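You operate a simulated robot arm through the tools that you are given. There is no shell and no other tool. Be economical: measure what you need, move in short steps, check, and stop when the job is done.

You run a simulated robot arm. Do the job below in one go: nothing can be reset, and whatever is moved stays where it is left.

## Task
Put the blue wax block from the top of the bench with drawers on the shelf of the side table. Then open the middle left bench drawer, take the grey carton and put it in the inside of the middle left bench drawer, then shut the drawer. The order counts. Set down upright: grey carton.

The check looks at the end state, three seconds after you hand in, the way a careful person would. Anything else that was tipped, shoved, dropped, spilled or broken makes it a failure.

## Robot
A 6-joint arm with a fingered hand on a trunk, on a base that drives. Base frame: it is fixed to the floor where the robot stands at the start and does not move with it; the origin is under the middle of the robot, x ahead of it, y to its left, z up; the surface under the hand at the start is at about z = 850. Units: mm, rad, N and s.
With the tool pointing down near the work surface it reaches from about 160 to 860 mm from the robot's upright axis, wherever it stands. Its first joint turns from -2.897 to 2.897 rad. Places, roughly: inside of the middle left bench drawer [500, 1100, 400]; middle left bench drawer [500, 1100, 400]; shelf of the side table [-2200, 900, 300]. Payload 5 kg.
The TCP is the grasp point between the finger pads, 36 mm short of the fingertips. In the tool frame z runs along the fingers and y along their closing line. The gripper opens to 120 mm. The gripper's body begins 42 mm behind the TCP. The gripper is a hand of 4 fingers: y runs from the thumb to the fingers, the wrist lies at [-19, -123, -211] in the tool frame, and closing takes about 1.5 s.
Orientation is told as [roll, pitch, yaw] about the base's x, y, z axes, in that order, counted from this pose: with the fingers straight down and the wrist toward the robot, the tool's x, y and z point along [0, 1, 0], [1, 0, 0] and [0, 0, -1] of the base frame.

## Interface
- The arm moves only by the tool arm_command. Its argument "targets" is a list of rows, each a list of 2 entries, a list of its own where there are three numbers: the shift along the tool's x, y, z in units of 50 mm (1.0 is 50 mm), then the turn, a rotation vector about the tool's x, y, z in units of 8 degrees (1.0 is 8 degrees). In form: [[[x, y, z], [wx, wy, wz]], ...]. A call has 1 to 12 rows; each row shifts and turns the commanded pose from where the row before left it, along the tool's axes as they then stand. "gripper" is the opening, from 0 (shut) to 1 (fully open), set as the call begins (left out, the last holds). A call with a number of a shift or a turn outside -1 to 1 is refused whole. A row lasts 0.2 s, in which the tool goes at most 50 mm and 0.15 rad; a call with a longer step from one row to the next is refused whole, and so is a gripper value outside its range. A pose out of reach is approached as far as the arm can. The call stops where the force on the tool passes 40 N (or 10 N more than at its start, if that is more) or the arm is blocked; 0.2 s more then pass. Each finger travels about 45 mm/s and halts on what it meets, pressing with about 27 N; the grip force reading is that of the motor and also rises with nothing between the fingers. The clock runs only during rows and for 0.2 s after the last one: add rows that do not move to give the fingers time. It gives the time, the measured TCP pose, the force on the tool (base axes), the opening and the grip force at its end, in the units of the frame above (readings bear some noise), with the torque about the TCP (base axes, N m) and any sound that the robot's microphone picked up.
- Cameras (640 x 400 px; columns grow to the right, rows downward): "scene" is now at [68.4, 56.9, 1718.6]; the picture's right is [0.84, -0.54, 0.00], its down [-0.46, -0.71, -0.52] and it looks along [0.28, 0.44, -0.85] (base axes); focal length 283 px, centre (320, 200). "wrist" rides on the gripper at [73, -101, -142] in the tool frame; the picture's right is [-0.79, 0.29, -0.54], its down [-0.56, -0.70, 0.44] and it looks along [-0.25, 0.65, 0.71] (tool axes); focal length 280 px, centre (320, 200). There is no depth. A picture from a camera that has moved, and an enlarged one, comes with that camera's place and axes in the base frame and with its lens.
- grab_frame(camera): a new picture of that camera. The clock stands still meanwhile.
- slide_trunk(by): slides the trunk up (or, below 0, down) by that many mm; the arm and the scene camera ride with it, the base frame stays. It gives what a move gives, with no picture.
- roll_base(legs): drives the robot by 1 to 6 legs, each [ahead, turn to the left] in mm and rad, along the robot's own axes; the way and the turn of a leg run together, so that a leg with both is an arc; at most 1500 mm and 3.142 rad a leg. The arm and the cameras ride along, it lands a little off, and it stops where it bumps. It gives what a move gives.
- finger_targets(index, middle, ring, thumb_bend, thumb_turn): sets how far each is bent, from 0 (flat) to 1 (curled in); at 0.3 the hand is open as for a grip, at 0.7 the pads meet at the TCP. One left out holds its place. A second passes; each finger stops where it meets its share of the squeeze, and holds until it gets a number again. A gripper value or a shape takes the hand back. It gives what a move gives, with no picture; readings hold the bend of each and the force on the fingers (four entries, about 0 where the hand has none), thumb and palm. thumb_turn goes from beside the hand (0) to across from the fingers (1), as for a grip.
- set_grasp(shape): the hand has 4 fingers and takes this shape, open, in about a second: jaw (thumb against the fingers, like two jaws); tri (thumb and two fingers); tip (a fingertip pinch); poke (one finger out to press); point (the index stretched); flat (the hand flat); cup (the hand cupped); fist (a fist). The gripper value then closes the fingers along that shape, each until it touches; the sizes above hold for jaw. It gives what a move gives, with no picture.
- turn_head(pan, tilt): turns the head with the scene camera to pan (to the left, within 1.501 rad either way) and tilt (down, from -0.506 to 1.204), counted from straight ahead of the robot. It gives what a move gives.
- enlarge(camera, box): a new picture of the part [left, top, right, bottom] of that camera's present view, enlarged. The clock stands still meanwhile.
- job_done(): hands the job in; it is judged then, once.

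Work in short steps. Places have to be worked out from the pictures, the camera data and where the tool is seen: move nearer, look again, correct. Check each grasp and each placing, and mend what went wrong. You have 165 turns and 112 pictures in all, those below and enlarged ones among them. Open the gripper and draw the arm clear of the work before you hand the job in, unless the task says otherwise; then end with one line.

The tools are called after "Call:" as a command line: name --argument value ..., lists and objects as JSON in quotes. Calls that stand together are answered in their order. arm_command: Moves the arm, as the interface text tells. Its arguments: {"type":"object","properties":{"targets":{"type":"array","items":{"type":"array"}},"gripper":{"type":"number"}},"required":["targets"]} The other tools are called the same way: slide_trunk (by) slides the trunk up or down; set_grasp (shape) gives the hand a shape; finger_targets (index, middle, ring, thumb_bend, thumb_turn) moves the fingers one by one; roll_base (legs) drives the base; turn_head (pan, tilt) turns the head that bears the scene camera; grab_frame (camera) takes a picture; enlarge (camera, box) takes an enlarged picture of a part of a camera's view; job_done () hands the job in.

At the start:

```text
time_s: 0.0
position: [437.8, 565.0, 1130.8]
tcp_rot: [0.0, 0.0, -0.001]
wrist_force: [-0.1, 0.8, 1.0]
torque: [-0.05, 0.0, 0.0]
finger_gap: 119.8
gripper_force: 0.1
shape: jaw
bend: [0.3, 0.3, 0.3, 0.3, 0.98]
finger forces: [0.0, 0.0, 0.0, 0.0, 0.0, 0.0]
trunk travel left (down, up): [-750.0, 90.0]
robot x, y, heading: [1.6, 1.6, -0.004]
head pan, tilt: [0.997, 1.019]
```

scene: 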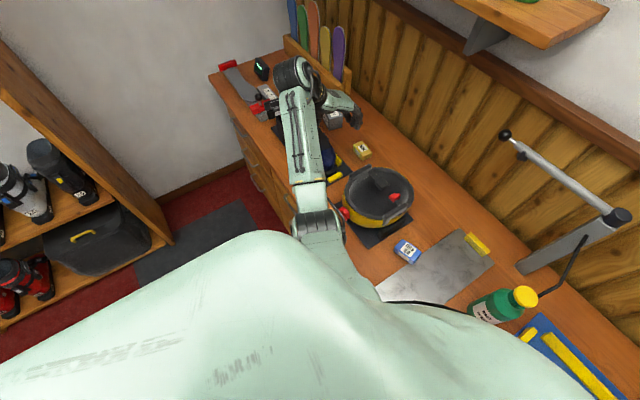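
wrist: 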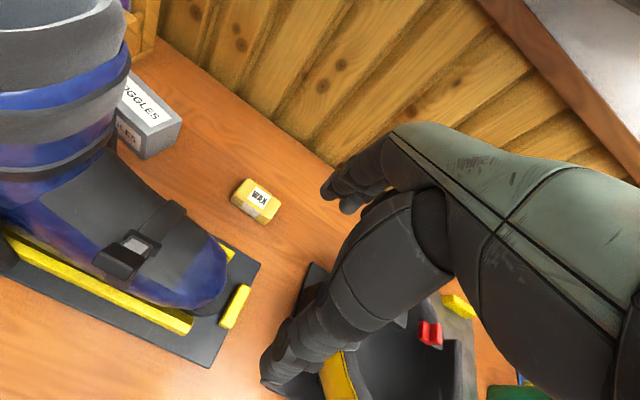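

The blue wax block seems to be near (482,187) on the bench. I look closer at it and at the candidates for the grey carton.

Call:
enlarge --camera "scene" --box '[340, 140, 540, 330]'

Call:
enlarge --camera "scene" --box '[200, 40, 420, 180]'

```text
2.11 times, centred on (440, 235) of scene
camera zoom: at [68.4, 56.9, 1718.6], right [0.84, -0.54, 0.0], down [-0.46, -0.71, -0.52], along [0.28, 0.44, -0.85], focal length 596 px, centre (67, 126)
```

zoom: 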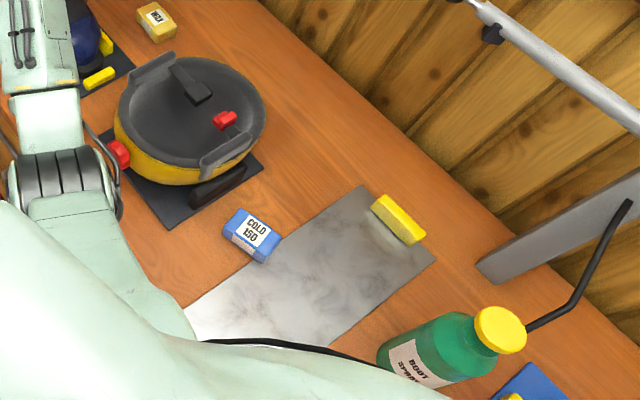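

```text
2.86 times, centred on (310, 110) of scene
camera zoom: at [68.4, 56.9, 1718.6], right [0.84, -0.54, 0.0], down [-0.46, -0.71, -0.52], along [0.28, 0.44, -0.85], focal length 809 px, centre (349, 457)
```

zoom: 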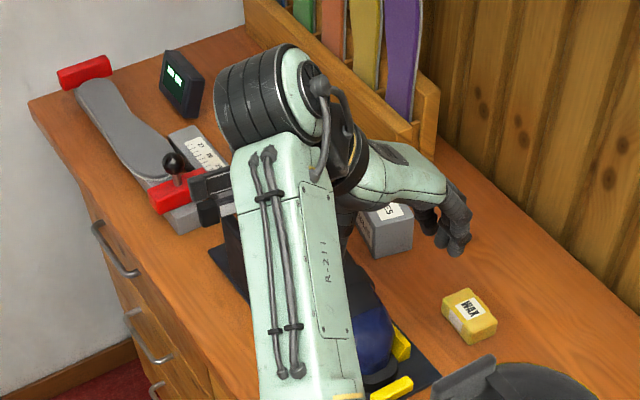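

The blue block "COLD 150" is at about (482,187,865). I move the hand over that area at the same height.

Call:
arm_command --targets '[[[-1, 0, 0], [0, 0, 0]], [[-1, 0, 0], [0, 0, 0]], [[-1, 0, 0], [0, 0, 0]], [[-1, 0, 0], [0, 0, 0]], [[-1, 0, 0], [0, 0, 0]], [[-1, 0, 0], [0, 0, 0]], [[-1, 0, 0], [0, 0, 0]]]' --gripper 1

Call:
grab_frame --camera "wrist"

Call:
grab_frame --camera "scene"

```text
time_s: 1.6
position: [439.5, 210.5, 1129.1]
tcp_rot: [0.001, -0.003, 0.0]
wrist_force: [-0.4, -0.4, 0.7]
torque: [0.04, 0.01, -0.02]
finger_gap: 119.8
gripper_force: 0.0
shape: jaw
bend: [0.3, 0.3, 0.3, 0.3, 0.98]
finger forces: [0.1, 0.0, 0.0, 0.0, 0.0, 0.0]
trunk travel left (down, up): [-750.0, 90.0]
robot x, y, heading: [2.9, -3.5, -0.002]
head pan, tilt: [0.997, 1.019]
```

```text
107 pictures are left
camera wrist: at [337.3, 283.1, 1272.4], right [0.29, -0.79, 0.54], down [-0.7, -0.56, -0.45], along [0.65, -0.25, -0.71], focal length 280 px, centre (320, 200)
```

wrist: 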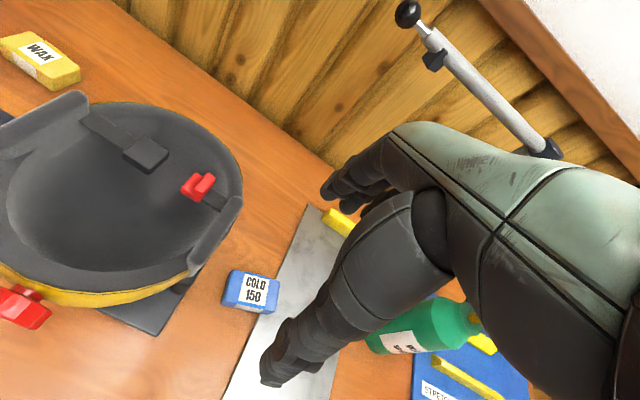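

```text
106 pictures are left
camera scene: at [68.1, 53.6, 1718.7], right [0.84, -0.54, 0.0], down [-0.46, -0.71, -0.53], along [0.29, 0.44, -0.85], focal length 283 px, centre (320, 200)
```

scene: 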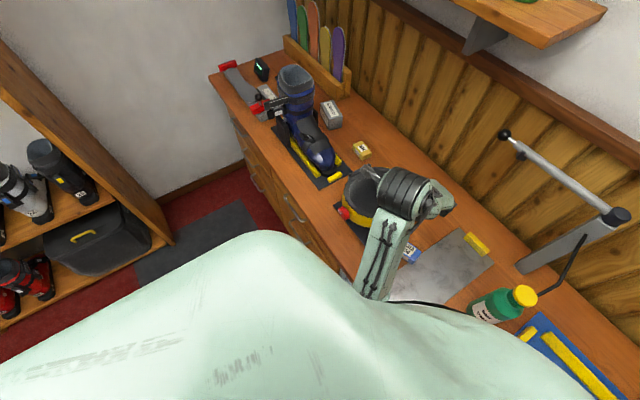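

Both cameras agree: block at about (481,186). I enlarge to get its size and yaw.

Call:
enlarge --camera "wrist" --box '[190, 240, 310, 340]'

```text
4.00 times, centred on (250, 290) of wrist
camera zoom: at [337.3, 283.1, 1272.4], right [0.29, -0.79, 0.54], down [-0.7, -0.56, -0.45], along [0.65, -0.25, -0.71], focal length 1122 px, centre (600, -160)
```

zoom: 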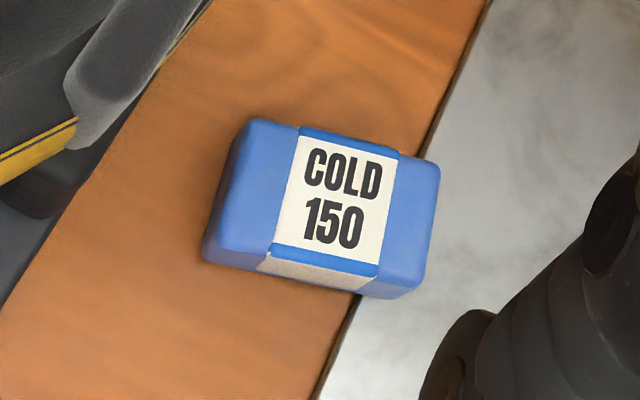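

Block is about 75×44 mm, centred (480,185), long axis 17° off -y. I yaw the hand by +17° and drop to about z=990 above it.

Call:
arm_command --targets '[[[-0.65, 0.85, 0], [0, 0, 0]], [[0, 0, 0], [0, 0, -1]], [[0, 0, 0], [0, 0, -1]], [[0, 0, 0.8], [0, 0, -0.15]], [[0, 0, 1], [0, 0, 0]], [[0, 0, 1], [0, 0, 0]]]'

Call:
grab_frame --camera "wrist"

Call:
enlarge --camera "scene" --box '[340, 140, 500, 300]'

```text
refused: row 1 steps farther than a row can; nothing moved
```

```text
104 pictures are left
camera wrist: at [337.3, 283.1, 1272.4], right [0.29, -0.79, 0.54], down [-0.7, -0.56, -0.45], along [0.65, -0.25, -0.71], focal length 280 px, centre (320, 200)
```

wrist: 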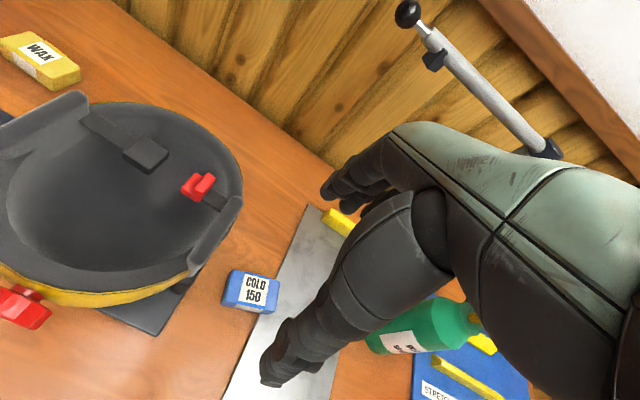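

```text
2.50 times, centred on (420, 220) of scene
camera zoom: at [68.1, 53.6, 1718.7], right [0.84, -0.54, 0.0], down [-0.46, -0.71, -0.53], along [0.29, 0.44, -0.85], focal length 708 px, centre (70, 150)
```

zoom: 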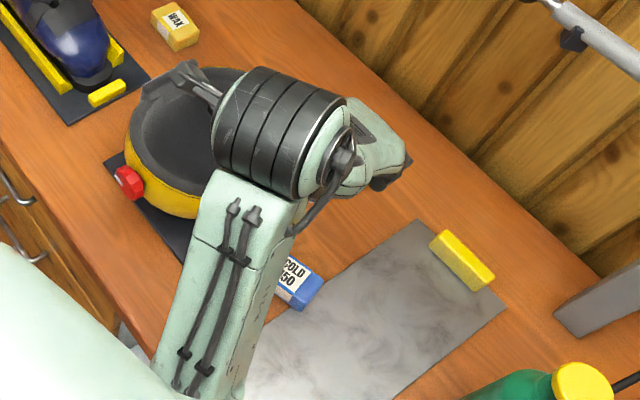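

The shift was too long for a row; I split it up.

Call:
arm_command --targets '[[[-0.65, 0, 0], [0, 0, 0]], [[0, 0.85, 0], [0, 0, 0]], [[0, 0, 0], [0, 0, -1]], [[0, 0, 0], [0, 0, -1]], [[0, 0, 0.8], [0, 0, -0.15]], [[0, 0, 1], [0, 0, 0]], [[0, 0, 1], [0, 0, 0]]]'

Call:
grab_frame --camera "wrist"

```text
time_s: 3.2
position: [481.6, 183.9, 985.8]
tcp_rot: [0.0, -0.001, 0.301]
wrist_force: [0.4, 0.0, -0.3]
torque: [0.03, 0.01, -0.03]
finger_gap: 119.7
gripper_force: 0.0
shape: jaw
bend: [0.3, 0.3, 0.3, 0.3, 0.98]
finger forces: [0.0, 0.1, 0.0, 0.0, 0.0, 0.0]
trunk travel left (down, up): [-750.0, 90.0]
robot x, y, heading: [1.3, 0.2, 0.002]
head pan, tilt: [0.997, 1.019]
```

```text
102 pictures are left
camera wrist: at [362.9, 224.2, 1131.7], right [0.51, -0.67, 0.54], down [-0.5, -0.74, -0.44], along [0.7, -0.05, -0.71], focal length 280 px, centre (320, 200)
```

wrist: 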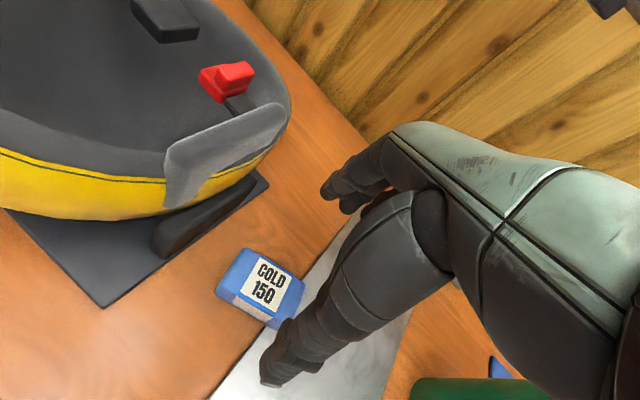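

Block centre lies at about (480,187), below the TCP; the pot is ~90 mm clear. I descend.

Call:
arm_command --targets '[[[0, 0, 0.8], [0, 0, 0]], [[0, 0, 0.5], [0, 0, 0]], [[0, 0, 0.3], [0, 0, 0]], [[0, 0, 0], [0, 0, 0]]]'

Call:
grab_frame --camera "wrist"

```text
time_s: 4.2
position: [483.0, 183.0, 909.9]
tcp_rot: [0.0, 0.0, 0.301]
wrist_force: [0.3, 0.0, 0.1]
torque: [-0.01, 0.01, 0.02]
finger_gap: 119.6
gripper_force: 0.1
shape: jaw
bend: [0.3, 0.3, 0.3, 0.3, 0.98]
finger forces: [0.1, 0.0, 0.1, 0.0, 0.0, 0.0]
trunk travel left (down, up): [-750.0, 90.0]
robot x, y, heading: [-3.1, -0.7, 0.005]
head pan, tilt: [0.997, 1.019]
```

```text
101 pictures are left
camera wrist: at [364.8, 223.7, 1053.4], right [0.51, -0.67, 0.54], down [-0.5, -0.74, -0.44], along [0.7, -0.05, -0.71], focal length 280 px, centre (320, 200)
```

wrist: 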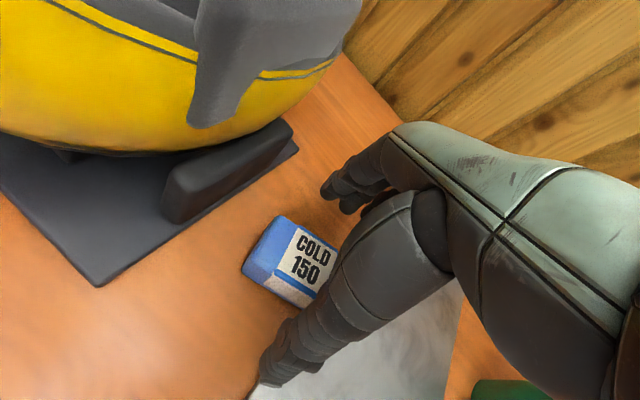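

The block sits between thumb and fingers. I lower another 15 mm and close.

Call:
arm_command --targets '[[[0, 0, 0.16], [0, 0, 0]], [[0, 0, 0.16], [0, 0, 0]], [[0, 0, 0], [0, 0, 0]]]'

Call:
arm_command --targets '[[[0, 0, 0], [0, 0, 0]], [[0, 0, 0], [0, 0, 0]], [[0, 0, 0], [0, 0, 0]], [[0, 0, 0], [0, 0, 0]], [[0, 0, 0], [0, 0, 0]], [[0, 0, 0], [0, 0, 0]], [[0, 0, 0], [0, 0, 0]], [[0, 0, 0], [0, 0, 0]], [[0, 0, 0], [0, 0, 0]]]' --gripper 0

Call:
grab_frame --camera "wrist"

```text
time_s: 5.0
position: [481.4, 182.6, 894.7]
tcp_rot: [0.001, 0.0, 0.3]
wrist_force: [0.4, -0.9, 0.5]
torque: [0.02, -0.02, 0.01]
finger_gap: 119.8
gripper_force: 0.1
shape: jaw
bend: [0.3, 0.3, 0.3, 0.3, 0.98]
finger forces: [0.0, 0.0, 0.0, 0.1, 0.1, 0.0]
trunk travel left (down, up): [-750.0, 90.0]
robot x, y, heading: [-0.5, -2.2, -0.0]
head pan, tilt: [0.997, 1.019]
```

```text
time_s: 7.0
position: [481.8, 183.6, 895.4]
tcp_rot: [0.0, -0.001, 0.299]
wrist_force: [-0.4, 0.1, -0.3]
torque: [0.01, 0.0, -0.06]
finger_gap: 40.3
gripper_force: 27.3
shape: jaw
bend: [0.74, 0.53, 0.53, 0.74, 1.0]
finger forces: [13.8, 7.2, 3.2, 0.0, 24.3, 0.1]
trunk travel left (down, up): [-750.0, 90.0]
robot x, y, heading: [1.6, -2.2, -0.001]
head pan, tilt: [0.997, 1.019]
```

```text
100 pictures are left
camera wrist: at [364.4, 222.7, 1038.6], right [0.51, -0.67, 0.54], down [-0.5, -0.74, -0.44], along [0.7, -0.05, -0.71], focal length 280 px, centre (320, 200)
```

wrist: 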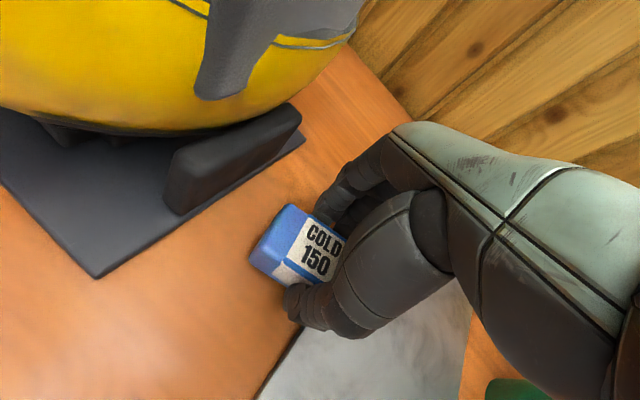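

Grip is on (gap 40 mm, forces on both sides). I lift straight up.

Call:
arm_command --targets '[[[0, 0, -0.5], [0, 0, 0]], [[0, 0, -0.9], [0, 0, 0]], [[0, 0, -0.9], [0, 0, 0]], [[0, 0, -0.9], [0, 0, 0]], [[0, 0, -0.9], [0, 0, 0]], [[0, 0, 0], [0, 0, 0]]]'

Call:
grab_frame --camera "wrist"

```text
time_s: 8.4
position: [482.8, 181.3, 1100.6]
tcp_rot: [0.0, 0.0, 0.301]
wrist_force: [0.1, 0.2, -1.4]
torque: [0.01, 0.01, -0.01]
finger_gap: 40.5
gripper_force: 26.9
shape: jaw
bend: [0.74, 0.53, 0.53, 0.74, 1.0]
finger forces: [13.9, 7.1, 3.2, 0.0, 24.4, 0.0]
trunk travel left (down, up): [-750.0, 90.0]
robot x, y, heading: [-2.1, -2.2, -0.001]
head pan, tilt: [0.997, 1.019]
```

```text
99 pictures are left
camera wrist: at [364.7, 221.5, 1243.3], right [0.51, -0.67, 0.54], down [-0.5, -0.74, -0.44], along [0.7, -0.05, -0.71], focal length 280 px, centre (320, 200)
```

wrist: 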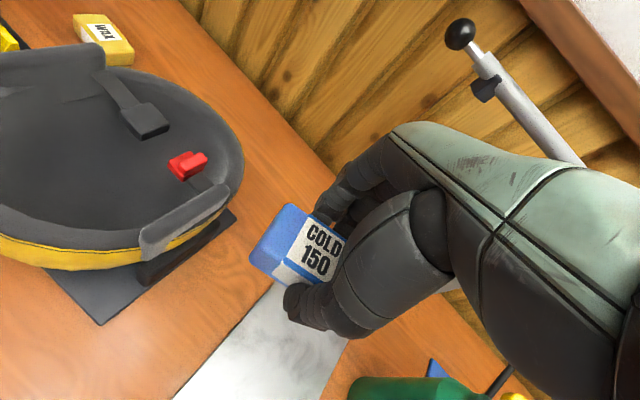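

Block securely held. Before driving I look around: left and behind as far as the head goes.

Call:
turn_head --pan 1.5 --tilt 0.6

Call:
grab_frame --camera "scene"

Call:
turn_head --pan -1.5 --tilt 0.6

Call:
grab_frame --camera "scene"

```text
time_s: 9.3
position: [483.5, 180.9, 1098.5]
tcp_rot: [-0.002, 0.0, 0.3]
wrist_force: [0.1, 0.0, -1.2]
torque: [0.03, 0.0, 0.01]
finger_gap: 40.5
gripper_force: 27.1
shape: jaw
bend: [0.74, 0.53, 0.53, 0.74, 1.0]
finger forces: [14.0, 7.1, 3.3, 0.0, 24.4, 0.1]
trunk travel left (down, up): [-750.0, 90.0]
robot x, y, heading: [-2.0, -1.0, 0.002]
head pan, tilt: [1.499, 0.6]
```

```text
98 pictures are left
camera scene: at [37.8, 87.4, 1751.8], right [1.0, -0.07, 0.0], down [-0.04, -0.56, -0.82], along [0.06, 0.82, -0.57], focal length 283 px, centre (320, 200)
```

scene: 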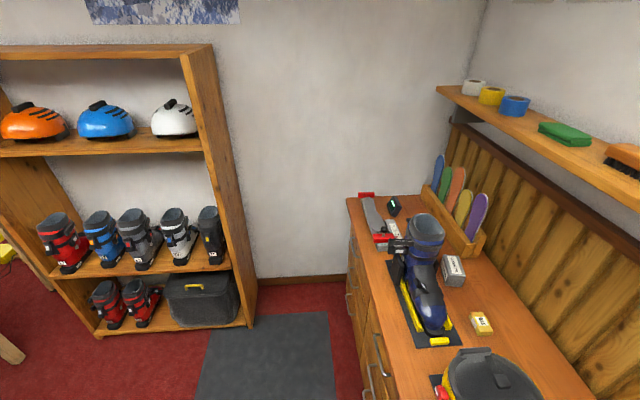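

```text
time_s: 11.9
position: [482.1, 182.7, 1099.9]
tcp_rot: [0.001, -0.001, 0.301]
wrist_force: [0.8, 0.4, -0.9]
torque: [0.0, 0.02, -0.03]
finger_gap: 40.9
gripper_force: 27.2
shape: jaw
bend: [0.74, 0.53, 0.53, 0.74, 1.0]
finger forces: [13.9, 7.1, 3.3, 0.0, 24.4, 0.1]
trunk travel left (down, up): [-750.0, 90.0]
robot x, y, heading: [-0.0, -0.5, 0.004]
head pan, tilt: [-1.499, 0.6]
```

```text
97 pictures are left
camera scene: at [37.6, -88.9, 1751.9], right [-1.0, -0.07, 0.0], down [-0.04, 0.56, -0.83], along [0.06, -0.82, -0.56], focal length 283 px, centre (320, 200)
```

scene: 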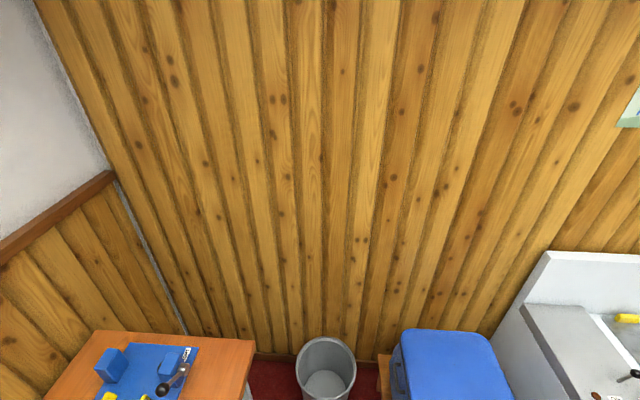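

Bench is ahead, rack on the left (front near y≈1200). I back away 450 mm from the bench and turn left by 1.5, then look toward the side table.

Call:
roll_base --legs '[[-450, 0], [0, 1.5]]'

Call:
turn_head --pan 1.2 --tilt 0.5

Call:
grab_frame --camera "scene"

```text
time_s: 19.1
position: [-573.3, 497.3, 1097.9]
tcp_rot: [0.0, -0.001, 1.778]
wrist_force: [-1.1, -0.1, -0.9]
torque: [0.03, 0.0, -0.03]
finger_gap: 40.3
gripper_force: 27.0
shape: jaw
bend: [0.74, 0.53, 0.53, 0.74, 1.0]
finger forces: [13.9, 7.0, 3.2, 0.0, 24.0, 0.0]
trunk travel left (down, up): [-750.0, 90.0]
robot x, y, heading: [-437.0, 1.5, 1.469]
head pan, tilt: [-1.499, 0.6]
```

```text
time_s: 21.5
position: [-573.5, 497.2, 1099.1]
tcp_rot: [0.001, 0.0, 1.777]
wrist_force: [-0.6, 0.5, 0.2]
torque: [-0.04, 0.0, 0.01]
finger_gap: 40.3
gripper_force: 27.1
shape: jaw
bend: [0.74, 0.53, 0.53, 0.74, 1.0]
finger forces: [13.8, 7.0, 3.2, 0.1, 24.1, 0.0]
trunk travel left (down, up): [-750.0, 90.0]
robot x, y, heading: [-433.8, -0.9, 1.475]
head pan, tilt: [1.201, 0.499]
```

```text
96 pictures are left
camera scene: at [-516.1, 69.3, 1761.0], right [0.45, 0.89, 0.0], down [0.43, -0.22, -0.88], along [-0.78, 0.39, -0.48], focal length 283 px, centre (320, 200)
```

scene: 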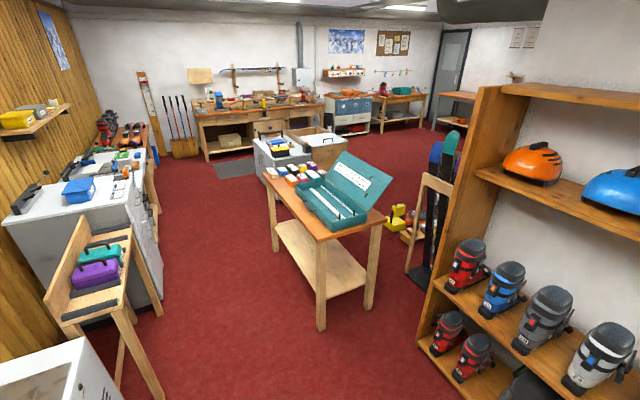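

The side table is in the middle: the wooden table with the teal box on top and a lower shelf. I zoom in.

Call:
enlarge --camera "scene" --box '[240, 140, 410, 340]'

```text
2.00 times, centred on (325, 240) of scene
camera zoom: at [-516.1, 69.3, 1761.0], right [0.45, 0.89, 0.0], down [0.43, -0.22, -0.88], along [-0.78, 0.39, -0.48], focal length 566 px, centre (310, 120)
```

zoom: 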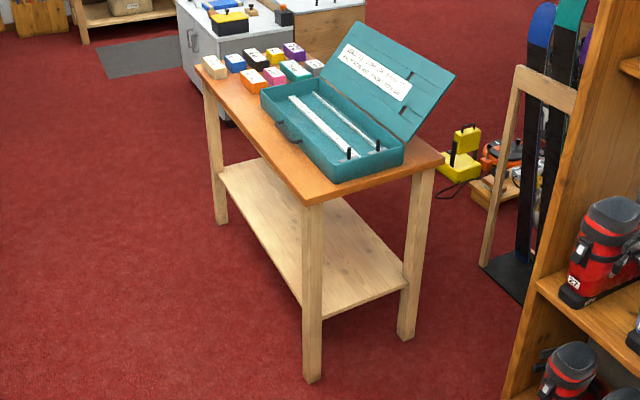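

The table spans x≈-2640…-1665, y≈645…1045, shelf near z≈310; I'll approach its long side from y≈50 facing +y. I turn to face -x and drive part way.

Call:
roll_base --legs '[[0, 1.645], [1000, 0]]'

Call:
turn_head --pan -0.4 --tilt 0.7

Call:
grab_frame --camera "scene"

```text
time_s: 31.9
position: [-1941.4, -109.4, 1098.5]
tcp_rot: [-0.001, 0.001, -2.891]
wrist_force: [-0.1, 0.4, -0.3]
torque: [0.02, -0.02, 0.01]
finger_gap: 40.1
gripper_force: 26.7
shape: jaw
bend: [0.74, 0.53, 0.53, 0.74, 1.0]
finger forces: [13.8, 7.0, 3.3, 0.0, 23.9, 0.1]
trunk travel left (down, up): [-750.0, 90.0]
robot x, y, heading: [-1451.7, 44.0, 3.087]
head pan, tilt: [1.201, 0.499]
```

```text
time_s: 33.6
position: [-1941.3, -108.7, 1099.0]
tcp_rot: [0.001, 0.0, -2.892]
wrist_force: [0.3, -0.7, -0.8]
torque: [0.0, 0.0, 0.02]
finger_gap: 40.2
gripper_force: 26.7
shape: jaw
bend: [0.74, 0.53, 0.53, 0.74, 1.0]
finger forces: [13.8, 7.0, 3.2, 0.1, 23.9, 0.0]
trunk travel left (down, up): [-750.0, 90.0]
robot x, y, heading: [-1449.2, 46.1, 3.09]
head pan, tilt: [-0.4, 0.7]
```

```text
94 pictures are left
camera scene: at [-1556.0, 84.6, 1743.3], right [0.43, 0.9, 0.0], down [0.58, -0.28, -0.76], along [-0.69, 0.33, -0.64], focal length 283 px, centre (320, 200)
```

scene: 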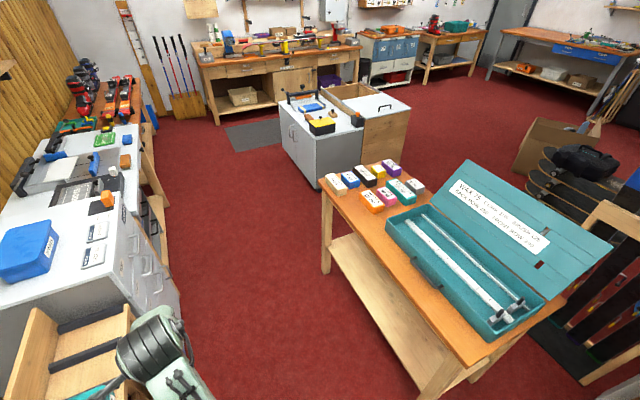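

Path is clear. I correct heading, drive to x≈-2190 and turn right to face the table.

Call:
roll_base --legs '[[0, 0.06], [740, 0], [0, -1.57]]'

Call:
turn_head --pan 0.0 --tilt 1.0

Call:
grab_frame --camera "scene"

Call:
grab_frame --camera "wrist"

```text
time_s: 43.0
position: [-2388.6, 519.2, 1099.8]
tcp_rot: [0.0, 0.001, 1.892]
wrist_force: [-0.2, 0.8, -1.5]
torque: [0.01, -0.04, -0.02]
finger_gap: 39.9
gripper_force: 27.1
shape: jaw
bend: [0.74, 0.53, 0.53, 0.74, 1.0]
finger forces: [13.6, 6.7, 3.1, 0.0, 23.7, 0.0]
trunk travel left (down, up): [-750.0, 90.0]
robot x, y, heading: [-2194.6, 40.4, 1.596]
head pan, tilt: [-0.4, 0.7]
```

```text
time_s: 43.9
position: [-2390.0, 519.5, 1099.1]
tcp_rot: [0.0, 0.0, 1.892]
wrist_force: [0.2, 0.2, -1.6]
torque: [-0.01, 0.01, -0.01]
finger_gap: 40.1
gripper_force: 26.9
shape: jaw
bend: [0.74, 0.53, 0.53, 0.74, 1.0]
finger forces: [13.7, 6.8, 3.2, 0.0, 23.7, 0.0]
trunk travel left (down, up): [-750.0, 90.0]
robot x, y, heading: [-2192.1, 43.0, 1.595]
head pan, tilt: [0.0, 1.0]
```

```text
93 pictures are left
camera scene: at [-2198.3, 139.8, 1719.9], right [1.0, 0.02, 0.0], down [0.02, -0.84, -0.54], along [-0.01, 0.54, -0.84], focal length 283 px, centre (320, 200)
```

scene: 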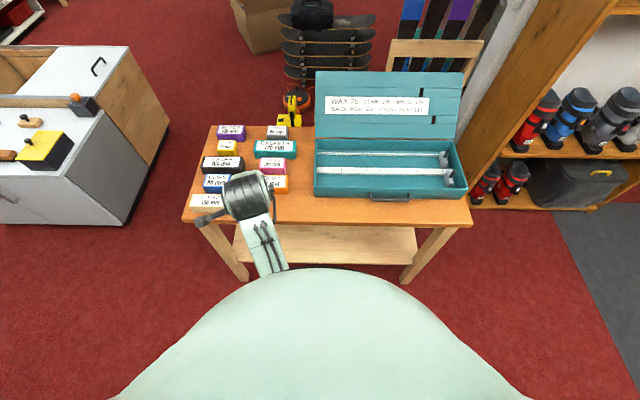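

```text
92 pictures are left
camera wrist: at [-2425.6, 401.2, 1242.7], right [0.66, 0.52, 0.54], down [0.75, -0.49, -0.44], along [0.03, 0.7, -0.71], focal length 280 px, centre (320, 200)
```

wrist: 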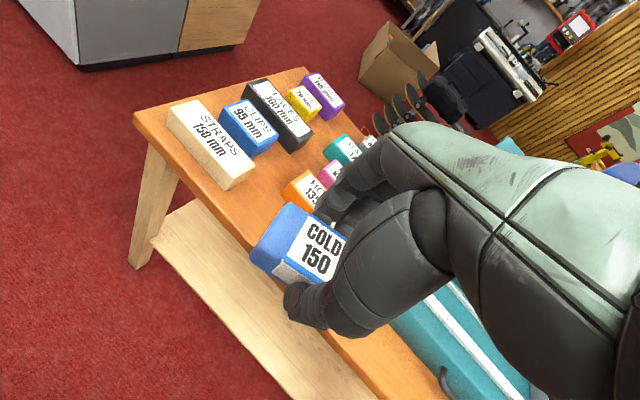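

Robot stands well in front of the table. I centre the hand, square it to the table, pull it back slightly, then lower the trunk.

Call:
arm_command --targets '[[[0, -0.6, 0], [0, 0, 0]], [[0, 0, 0], [0, 0, 1]], [[0, 0, 0], [0, 0, 1]], [[0, 0, 0], [0, 0, 0.3]], [[-0.95, 0, 0], [0, 0, 0]], [[-0.95, 0, 0], [0, 0, 0]], [[-0.95, 0, 0], [0, 0, 0]], [[-0.95, 0, 0], [0, 0, 0]], [[0, 0, 0], [0, 0, 0]]]'

Call:
slide_trunk --by -350

Call:
grab_frame --camera "scene"

Call:
grab_frame --camera "wrist"

```text
time_s: 45.9
position: [-2190.1, 490.0, 1097.8]
tcp_rot: [-0.001, 0.0, 1.573]
wrist_force: [0.4, 0.4, -0.3]
torque: [0.0, 0.0, -0.01]
finger_gap: 39.7
gripper_force: 26.7
shape: jaw
bend: [0.74, 0.53, 0.53, 0.74, 1.0]
finger forces: [13.7, 6.7, 3.2, 0.1, 23.6, 0.1]
trunk travel left (down, up): [-750.0, 90.0]
robot x, y, heading: [-2197.2, 39.1, 1.592]
head pan, tilt: [0.0, 1.0]
```

```text
time_s: 49.3
position: [-2191.1, 490.8, 747.8]
tcp_rot: [0.0, 0.0, 1.572]
wrist_force: [0.0, 0.2, -0.9]
torque: [0.02, -0.01, 0.0]
finger_gap: 39.7
gripper_force: 26.9
shape: jaw
bend: [0.74, 0.53, 0.53, 0.74, 1.0]
finger forces: [13.7, 6.7, 3.2, 0.0, 23.6, 0.0]
trunk travel left (down, up): [-400.0, 440.0]
robot x, y, heading: [-2195.4, 41.1, 1.59]
head pan, tilt: [0.0, 1.0]
```

```text
91 pictures are left
camera scene: at [-2198.3, 139.7, 1369.9], right [1.0, 0.02, 0.0], down [0.02, -0.84, -0.54], along [-0.01, 0.54, -0.84], focal length 283 px, centre (320, 200)
```

scene: 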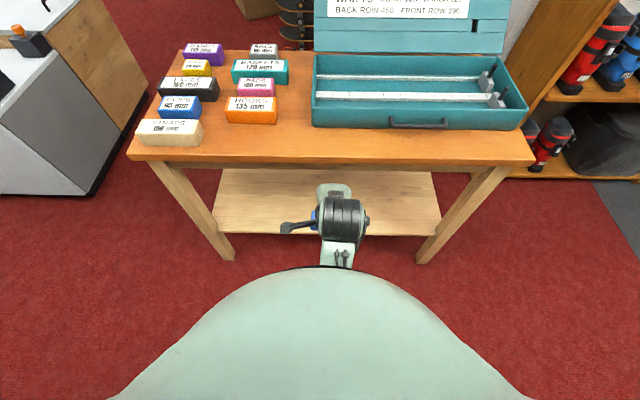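

```text
90 pictures are left
camera wrist: at [-2261.8, 390.4, 892.1], right [0.79, 0.29, 0.54], down [0.56, -0.7, -0.44], along [0.25, 0.65, -0.71], focal length 280 px, centre (320, 200)
```

wrist: 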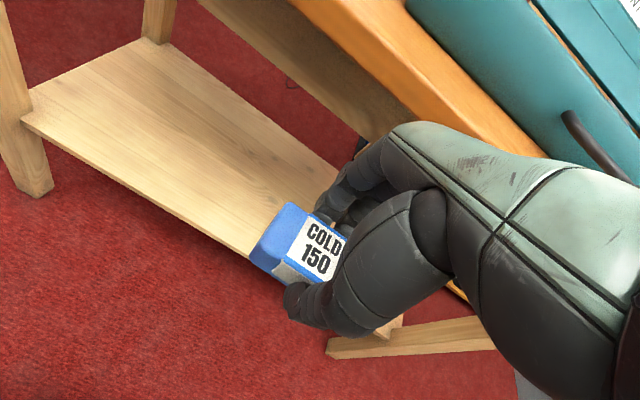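

Shelf is empty; its front edge is at y≈665, z≈300. I lower the trunk further and the arm to about z=400 in front of the table.

Call:
slide_trunk --by -270

Call:
arm_command --targets '[[[0, 0, 0.8], [0, 0, 0]], [[0, 0, 0.7], [0, 0, 0]], [[0, 0, 0], [0, 0, 0]]]'

Call:
grab_frame --camera "wrist"

Call:
grab_frame --camera "scene"

```text
time_s: 52.0
position: [-2189.2, 491.3, 478.1]
tcp_rot: [0.002, 0.001, 1.569]
wrist_force: [-0.1, -0.4, -2.0]
torque: [-0.02, -0.01, 0.02]
finger_gap: 39.8
gripper_force: 27.2
shape: jaw
bend: [0.74, 0.53, 0.53, 0.74, 1.0]
finger forces: [13.7, 6.7, 3.2, 0.0, 23.6, 0.0]
trunk travel left (down, up): [-130.0, 710.0]
robot x, y, heading: [-2193.2, 39.1, 1.591]
head pan, tilt: [0.0, 1.0]
```

```text
time_s: 52.8
position: [-2188.5, 491.3, 403.4]
tcp_rot: [0.0, 0.001, 1.57]
wrist_force: [-0.2, -0.1, -1.1]
torque: [0.03, 0.0, 0.03]
finger_gap: 40.1
gripper_force: 26.3
shape: jaw
bend: [0.74, 0.53, 0.53, 0.74, 1.0]
finger forces: [13.7, 6.9, 3.3, 0.0, 23.8, 0.1]
trunk travel left (down, up): [-130.0, 710.0]
robot x, y, heading: [-2197.5, 35.8, 1.59]
head pan, tilt: [0.0, 1.0]
```

```text
89 pictures are left
camera wrist: at [-2260.8, 390.6, 546.7], right [0.79, 0.29, 0.54], down [0.56, -0.7, -0.44], along [0.25, 0.65, -0.71], focal length 280 px, centre (320, 200)
```

wrist: 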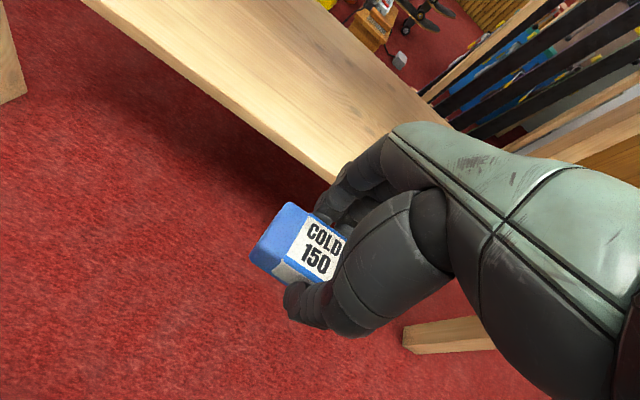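

```text
88 pictures are left
camera scene: at [-2198.3, 139.8, 1099.9], right [1.0, 0.02, 0.0], down [0.02, -0.84, -0.54], along [-0.01, 0.54, -0.84], focal length 283 px, centre (320, 200)
```

scene: 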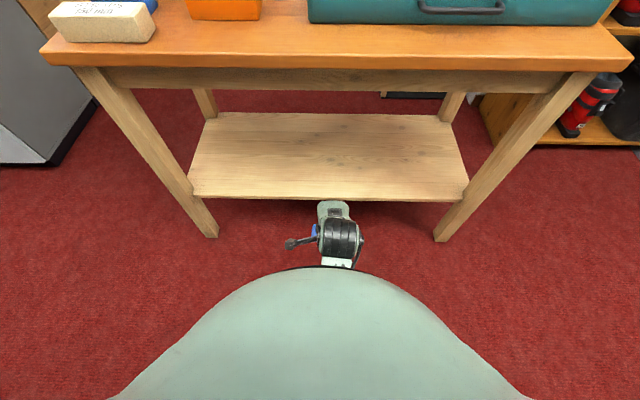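

The shelf edge is at y≈660, z≈285–300, apron bottom ~720. I slide the hand in horizontally to y≈760 at z≈400.

Call:
arm_command --targets '[[[0, 0.9, 0], [0, 0, 0]], [[0, 0.9, 0], [0, 0, 0]], [[0, 0.9, 0], [0, 0, 0]], [[0, 0.9, 0], [0, 0, 0]], [[0, 0.9, 0], [0, 0, 0]], [[0, 0.9, 0], [0, 0, 0]], [[0, 0, 0], [0, 0, 0]]]'

Call:
grab_frame --camera "wrist"

Call:
grab_frame --camera "scene"

```text
time_s: 54.4
position: [-2190.6, 761.9, 402.8]
tcp_rot: [-0.001, -0.001, 1.57]
wrist_force: [0.8, 0.1, -1.0]
torque: [0.02, -0.02, 0.0]
finger_gap: 39.4
gripper_force: 26.5
shape: jaw
bend: [0.74, 0.53, 0.53, 0.74, 1.0]
finger forces: [13.9, 6.7, 3.3, 0.0, 23.8, 0.0]
trunk travel left (down, up): [-130.0, 710.0]
robot x, y, heading: [-2200.1, 42.5, 1.59]
head pan, tilt: [0.0, 1.0]
```

```text
87 pictures are left
camera wrist: at [-2262.8, 661.1, 545.9], right [0.79, 0.29, 0.54], down [0.56, -0.7, -0.44], along [0.25, 0.65, -0.71], focal length 280 px, centre (320, 200)
```

wrist: 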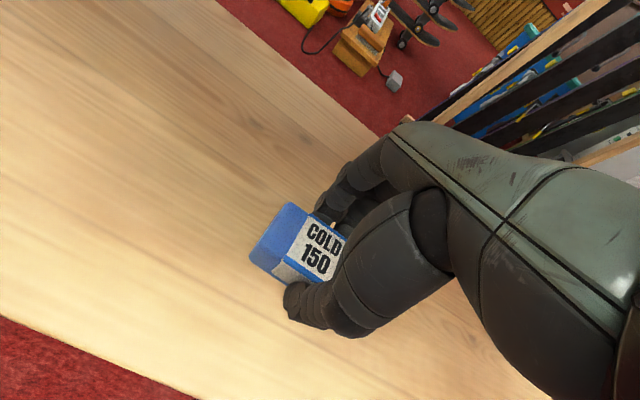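

```text
86 pictures are left
camera scene: at [-2198.3, 139.9, 1099.9], right [1.0, 0.02, 0.0], down [0.02, -0.84, -0.54], along [-0.01, 0.54, -0.84], focal length 283 px, centre (320, 200)
```

scene: 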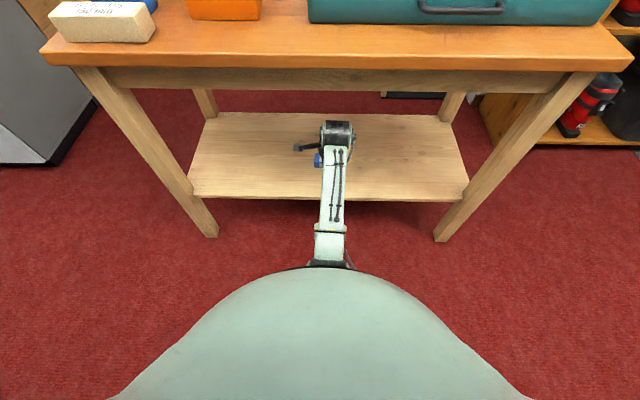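

Block is over the shelf, clear of the edge. I lower in small steps toward contact.

Call:
arm_command --targets '[[[0, 0, 0.4], [0, 0, 0]], [[0, 0, 0.4], [0, 0, 0]], [[0, 0, 0.2], [0, 0, 0]], [[0, 0, 0], [0, 0, 0]]]'

Call:
grab_frame --camera "wrist"

```text
time_s: 55.4
position: [-2191.9, 762.3, 353.4]
tcp_rot: [0.001, -0.001, 1.572]
wrist_force: [0.0, -0.4, -1.7]
torque: [0.01, 0.01, 0.0]
finger_gap: 39.6
gripper_force: 27.0
shape: jaw
bend: [0.74, 0.53, 0.53, 0.74, 1.0]
finger forces: [13.9, 6.8, 3.3, 0.0, 23.9, 0.0]
trunk travel left (down, up): [-130.0, 710.0]
robot x, y, heading: [-2194.6, 41.8, 1.594]
head pan, tilt: [0.0, 1.0]
```

```text
85 pictures are left
camera wrist: at [-2262.3, 661.0, 497.5], right [0.79, 0.29, 0.54], down [0.56, -0.7, -0.44], along [0.25, 0.65, -0.71], focal length 280 px, centre (320, 200)
```

wrist: 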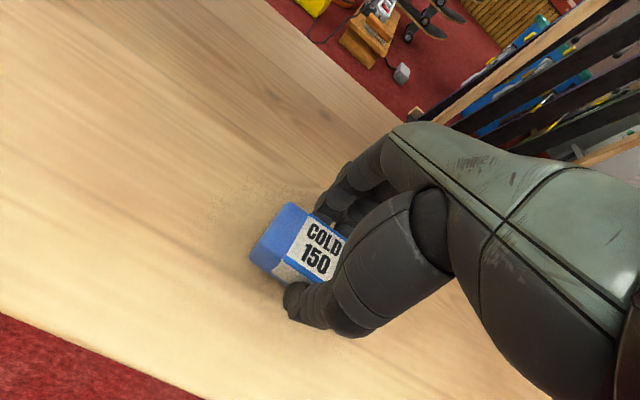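

Close now. I go down in 3 mm rows and watch the force.

Call:
arm_command --targets '[[[0, 0, 0.06], [0, 0, 0]], [[0, 0, 0.06], [0, 0, 0]], [[0, 0, 0.06], [0, 0, 0]]]'

```text
time_s: 56.2
position: [-2189.4, 761.4, 344.2]
tcp_rot: [-0.001, 0.0, 1.57]
wrist_force: [0.0, -1.3, -0.4]
torque: [0.01, 0.02, 0.0]
finger_gap: 39.7
gripper_force: 26.6
shape: jaw
bend: [0.74, 0.53, 0.53, 0.74, 1.0]
finger forces: [14.0, 6.8, 3.2, 0.1, 23.9, 0.0]
trunk travel left (down, up): [-130.0, 710.0]
robot x, y, heading: [-2196.7, 41.5, 1.597]
head pan, tilt: [0.0, 1.0]
```

Call:
arm_command --targets '[[[0, 0, 0.06], [0, 0, 0]], [[0, 0, 0.06], [0, 0, 0]], [[0, 0, 0], [0, 0, 0]]]'

Call:
enlarge --camera "wrist" --box '[220, 180, 370, 350]'

```text
time_s: 57.0
position: [-2190.4, 761.9, 338.9]
tcp_rot: [-0.001, -0.001, 1.571]
wrist_force: [2.6, -0.1, 7.3]
torque: [0.19, 0.15, 0.01]
finger_gap: 40.1
gripper_force: 26.9
shape: jaw
bend: [0.74, 0.54, 0.54, 0.74, 1.0]
finger forces: [16.5, 6.4, 3.2, 0.1, 26.3, 0.0]
trunk travel left (down, up): [-130.0, 710.0]
robot x, y, heading: [-2199.7, 41.0, 1.589]
head pan, tilt: [0.0, 1.0]
```

```text
2.35 times, centred on (295, 265) of wrist
camera zoom: at [-2261.5, 660.7, 483.8], right [0.79, 0.29, 0.54], down [0.56, -0.7, -0.44], along [0.25, 0.65, -0.71], focal length 660 px, centre (379, 47)
```

zoom: 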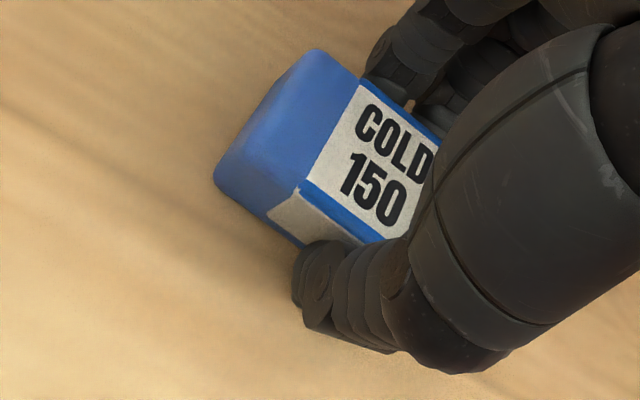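

The force rose to 7 N: the block touches the shelf. I open the hand.

Call:
arm_command --targets '[[[0, 0, 0], [0, 0, 0]], [[0, 0, 0], [0, 0, 0]], [[0, 0, 0], [0, 0, 0]], [[0, 0, 0], [0, 0, 0]], [[0, 0, 0], [0, 0, 0]], [[0, 0, 0], [0, 0, 0]], [[0, 0, 0], [0, 0, 0]], [[0, 0, 0], [0, 0, 0]], [[0, 0, 0], [0, 0, 0]], [[0, 0, -0.2], [0, 0, 0]], [[0, 0, -0.3], [0, 0, 0]]]' --gripper 1

Call:
grab_frame --camera "wrist"

```text
time_s: 59.4
position: [-2190.8, 761.0, 363.2]
tcp_rot: [0.0, 0.001, 1.57]
wrist_force: [0.6, -0.2, -1.0]
torque: [-0.02, -0.01, -0.03]
finger_gap: 119.8
gripper_force: 0.0
shape: jaw
bend: [0.3, 0.3, 0.3, 0.3, 0.98]
finger forces: [0.0, 0.0, 0.1, 0.0, 0.0, 0.0]
trunk travel left (down, up): [-130.0, 710.0]
robot x, y, heading: [-2199.8, 41.9, 1.591]
head pan, tilt: [0.0, 1.0]
```

```text
83 pictures are left
camera wrist: at [-2262.3, 661.1, 507.2], right [0.79, 0.29, 0.54], down [0.56, -0.7, -0.44], along [0.25, 0.65, -0.71], focal length 280 px, centre (320, 200)
```

wrist: 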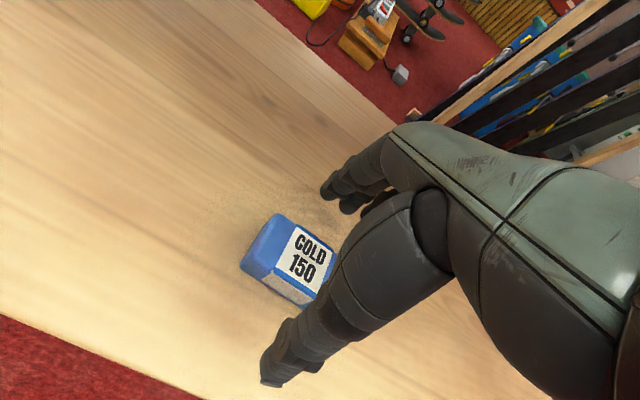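

Block rests flat on the shelf. I rise to z≈410 and withdraw.

Call:
arm_command --targets '[[[0, 0, -0.5], [0, 0, 0]], [[0, 0, -0.5], [0, 0, 0]], [[0, -0.9, 0], [0, 0, 0]], [[0, -0.9, 0], [0, 0, 0]], [[0, -0.9, 0], [0, 0, 0]], [[0, -0.9, 0], [0, 0, 0]], [[0, -0.9, 0], [0, 0, 0]], [[0, -0.9, 0], [0, 0, 0]], [[0, 0, 0], [0, 0, 0]]]'

Call:
grab_frame --camera "scene"

```text
time_s: 61.4
position: [-2189.4, 491.8, 410.2]
tcp_rot: [0.0, -0.001, 1.573]
wrist_force: [0.2, 0.8, -0.2]
torque: [0.01, 0.01, 0.01]
finger_gap: 119.9
gripper_force: 0.1
shape: jaw
bend: [0.3, 0.3, 0.3, 0.3, 0.98]
finger forces: [0.0, 0.0, 0.0, 0.0, 0.1, 0.0]
trunk travel left (down, up): [-130.0, 710.0]
robot x, y, heading: [-2194.2, 39.5, 1.589]
head pan, tilt: [0.0, 1.0]
```

```text
82 pictures are left
camera scene: at [-2198.3, 139.6, 1099.9], right [1.0, 0.02, 0.0], down [0.02, -0.84, -0.54], along [-0.01, 0.54, -0.84], focal length 283 px, centre (320, 200)
```

scene: 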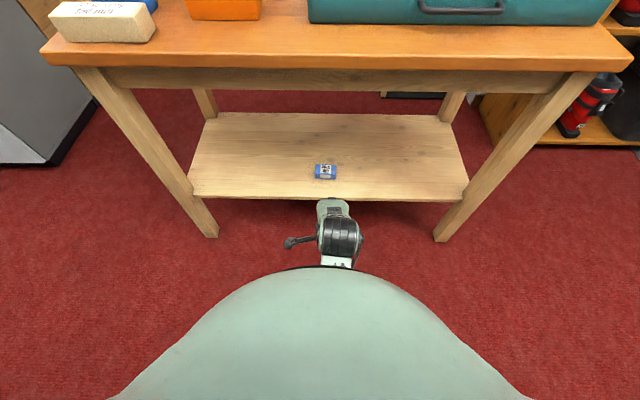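

Blue block is safely on the shelf. I raise the trunk, turn to face the bench again and drive back.

Call:
slide_trunk --by 550

Call:
roll_base --legs '[[0, -1.57], [1450, 0]]'

Call:
turn_head --pan 0.7 --tilt 0.6

Call:
grab_frame --camera "scene"

```text
refused: 550 is not a number from -400 to 400
```

```text
time_s: 74.0
position: [-289.9, 66.9, 409.3]
tcp_rot: [0.0, 0.0, 0.005]
wrist_force: [0.2, -0.3, 0.4]
torque: [0.0, 0.0, 0.02]
finger_gap: 119.9
gripper_force: 0.1
shape: jaw
bend: [0.3, 0.3, 0.3, 0.3, 0.98]
finger forces: [0.0, 0.1, 0.0, 0.0, 0.0, 0.1]
trunk travel left (down, up): [-130.0, 710.0]
robot x, y, heading: [-740.6, 73.0, 0.028]
head pan, tilt: [0.0, 1.0]
```

```text
time_s: 75.0
position: [-291.1, 67.0, 409.1]
tcp_rot: [0.001, -0.001, 0.005]
wrist_force: [0.2, 0.6, -0.6]
torque: [0.02, -0.01, -0.03]
finger_gap: 119.8
gripper_force: 0.0
shape: jaw
bend: [0.3, 0.3, 0.3, 0.3, 0.98]
finger forces: [0.0, 0.0, 0.0, 0.0, 0.0, 0.0]
trunk travel left (down, up): [-130.0, 710.0]
robot x, y, heading: [-741.1, 71.8, 0.03]
head pan, tilt: [0.7, 0.6]
```

```text
81 pictures are left
camera scene: at [-643.5, 130.4, 1131.8], right [0.66, -0.75, 0.0], down [-0.42, -0.38, -0.82], along [0.62, 0.55, -0.57], focal length 283 px, centre (320, 200)
```

scene: 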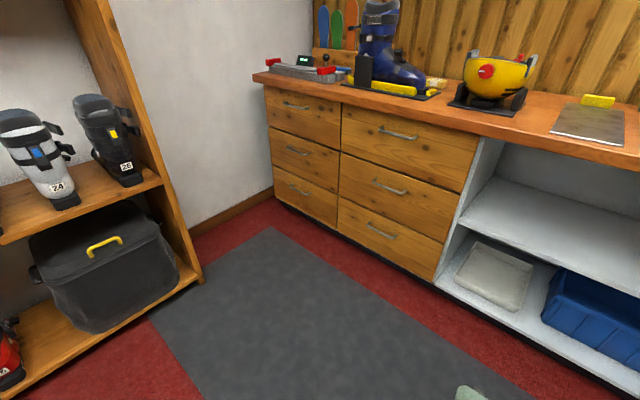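

Good view of the six drawers: two columns of three; the middle left handle is near px (297,150). I zoom in.

Call:
enlarge --camera "scene" --box '[240, 50, 480, 290]'

Call:
enlarge --camera "scene" --box '[240, 0, 450, 120]'

```text
1.67 times, centred on (360, 170) of scene
camera zoom: at [-643.5, 130.4, 1131.8], right [0.66, -0.75, 0.0], down [-0.42, -0.38, -0.82], along [0.62, 0.55, -0.57], focal length 472 px, centre (253, 250)
```

zoom: 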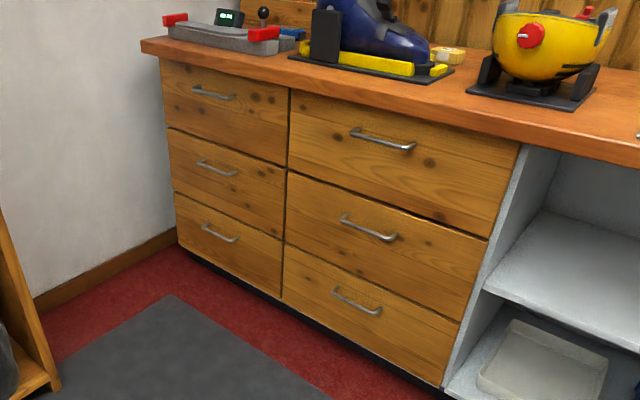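

```text
3.05 times, centred on (345, 60) of scene
camera zoom: at [-643.5, 130.4, 1131.8], right [0.66, -0.75, 0.0], down [-0.42, -0.38, -0.82], along [0.62, 0.55, -0.57], focal length 863 px, centre (244, 627)
```

zoom: 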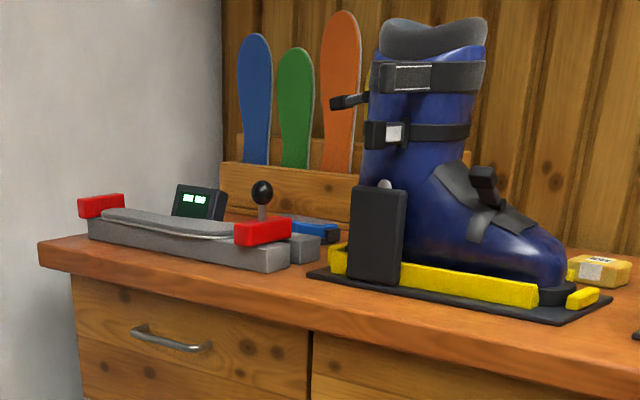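

Handle of the middle left drawer is about (235,1054,547), drawer column y≈816…1298. I retract the hand a bit and drive to about (-450,780), in front of the drawer and clear of the rack.

Call:
arm_command --targets '[[[0, -0.9, 0], [0, 0, 0]], [[0, -0.9, 0], [0, 0, 0]], [[0, -0.9, 0], [0, 0, 0]]]'

Call:
roll_base --legs '[[0, 1.15], [765, 0], [0, -1.18]]'

Call:
turn_head --pan 0.35 --tilt 0.7

Call:
grab_frame --camera "scene"

```text
time_s: 75.8
position: [-293.6, 47.4, 456.6]
tcp_rot: [-0.049, -0.221, 0.021]
wrist_force: [0.0, -0.7, 0.8]
torque: [0.0, -0.04, 0.0]
finger_gap: 120.2
gripper_force: 0.1
shape: jaw
bend: [0.3, 0.3, 0.3, 0.3, 0.98]
finger forces: [0.1, 0.0, 0.0, 0.0, 0.0, 0.0]
out of reach, approached as far as the arm can: row 2, 3
trunk travel left (down, up): [-130.0, 710.0]
robot x, y, heading: [-742.2, 72.7, 0.028]
head pan, tilt: [0.7, 0.6]
stopped in row 3: the arm was blocked; the commanded pose is now the measured one
```

```text
time_s: 87.2
position: [-12.9, 734.0, 455.2]
tcp_rot: [-0.049, -0.216, -0.006]
wrist_force: [-0.7, -0.3, -0.7]
torque: [0.04, -0.02, 0.0]
finger_gap: 119.9
gripper_force: 0.1
shape: jaw
bend: [0.3, 0.3, 0.3, 0.3, 0.98]
finger forces: [0.0, 0.1, 0.0, 0.1, 0.0, 0.0]
trunk travel left (down, up): [-130.0, 710.0]
robot x, y, heading: [-458.9, 768.2, 0.004]
head pan, tilt: [0.7, 0.6]
```

```text
time_s: 88.0
position: [-13.0, 732.5, 456.1]
tcp_rot: [-0.048, -0.222, -0.005]
wrist_force: [-1.2, -0.1, 0.2]
torque: [0.01, -0.01, 0.0]
finger_gap: 120.0
gripper_force: 0.0
shape: jaw
bend: [0.3, 0.3, 0.3, 0.3, 0.98]
finger forces: [0.0, 0.0, 0.0, 0.0, 0.0, 0.0]
trunk travel left (down, up): [-130.0, 710.0]
robot x, y, heading: [-459.9, 770.1, -0.001]
head pan, tilt: [0.351, 0.7]
```

```text
78 pictures are left
camera scene: at [-346.0, 797.3, 1122.9], right [0.35, -0.94, 0.0], down [-0.61, -0.22, -0.76], along [0.72, 0.26, -0.65], focal length 283 px, centre (320, 200)
```

scene: 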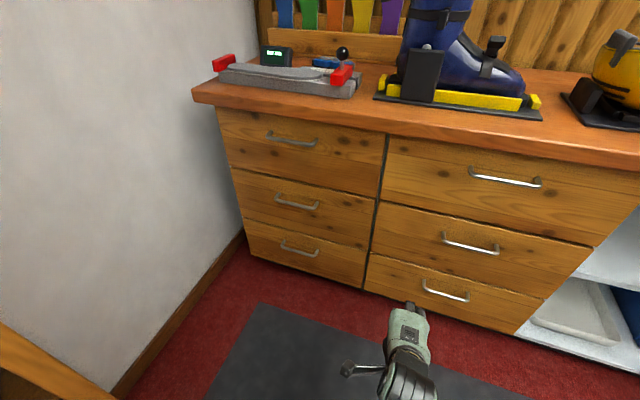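

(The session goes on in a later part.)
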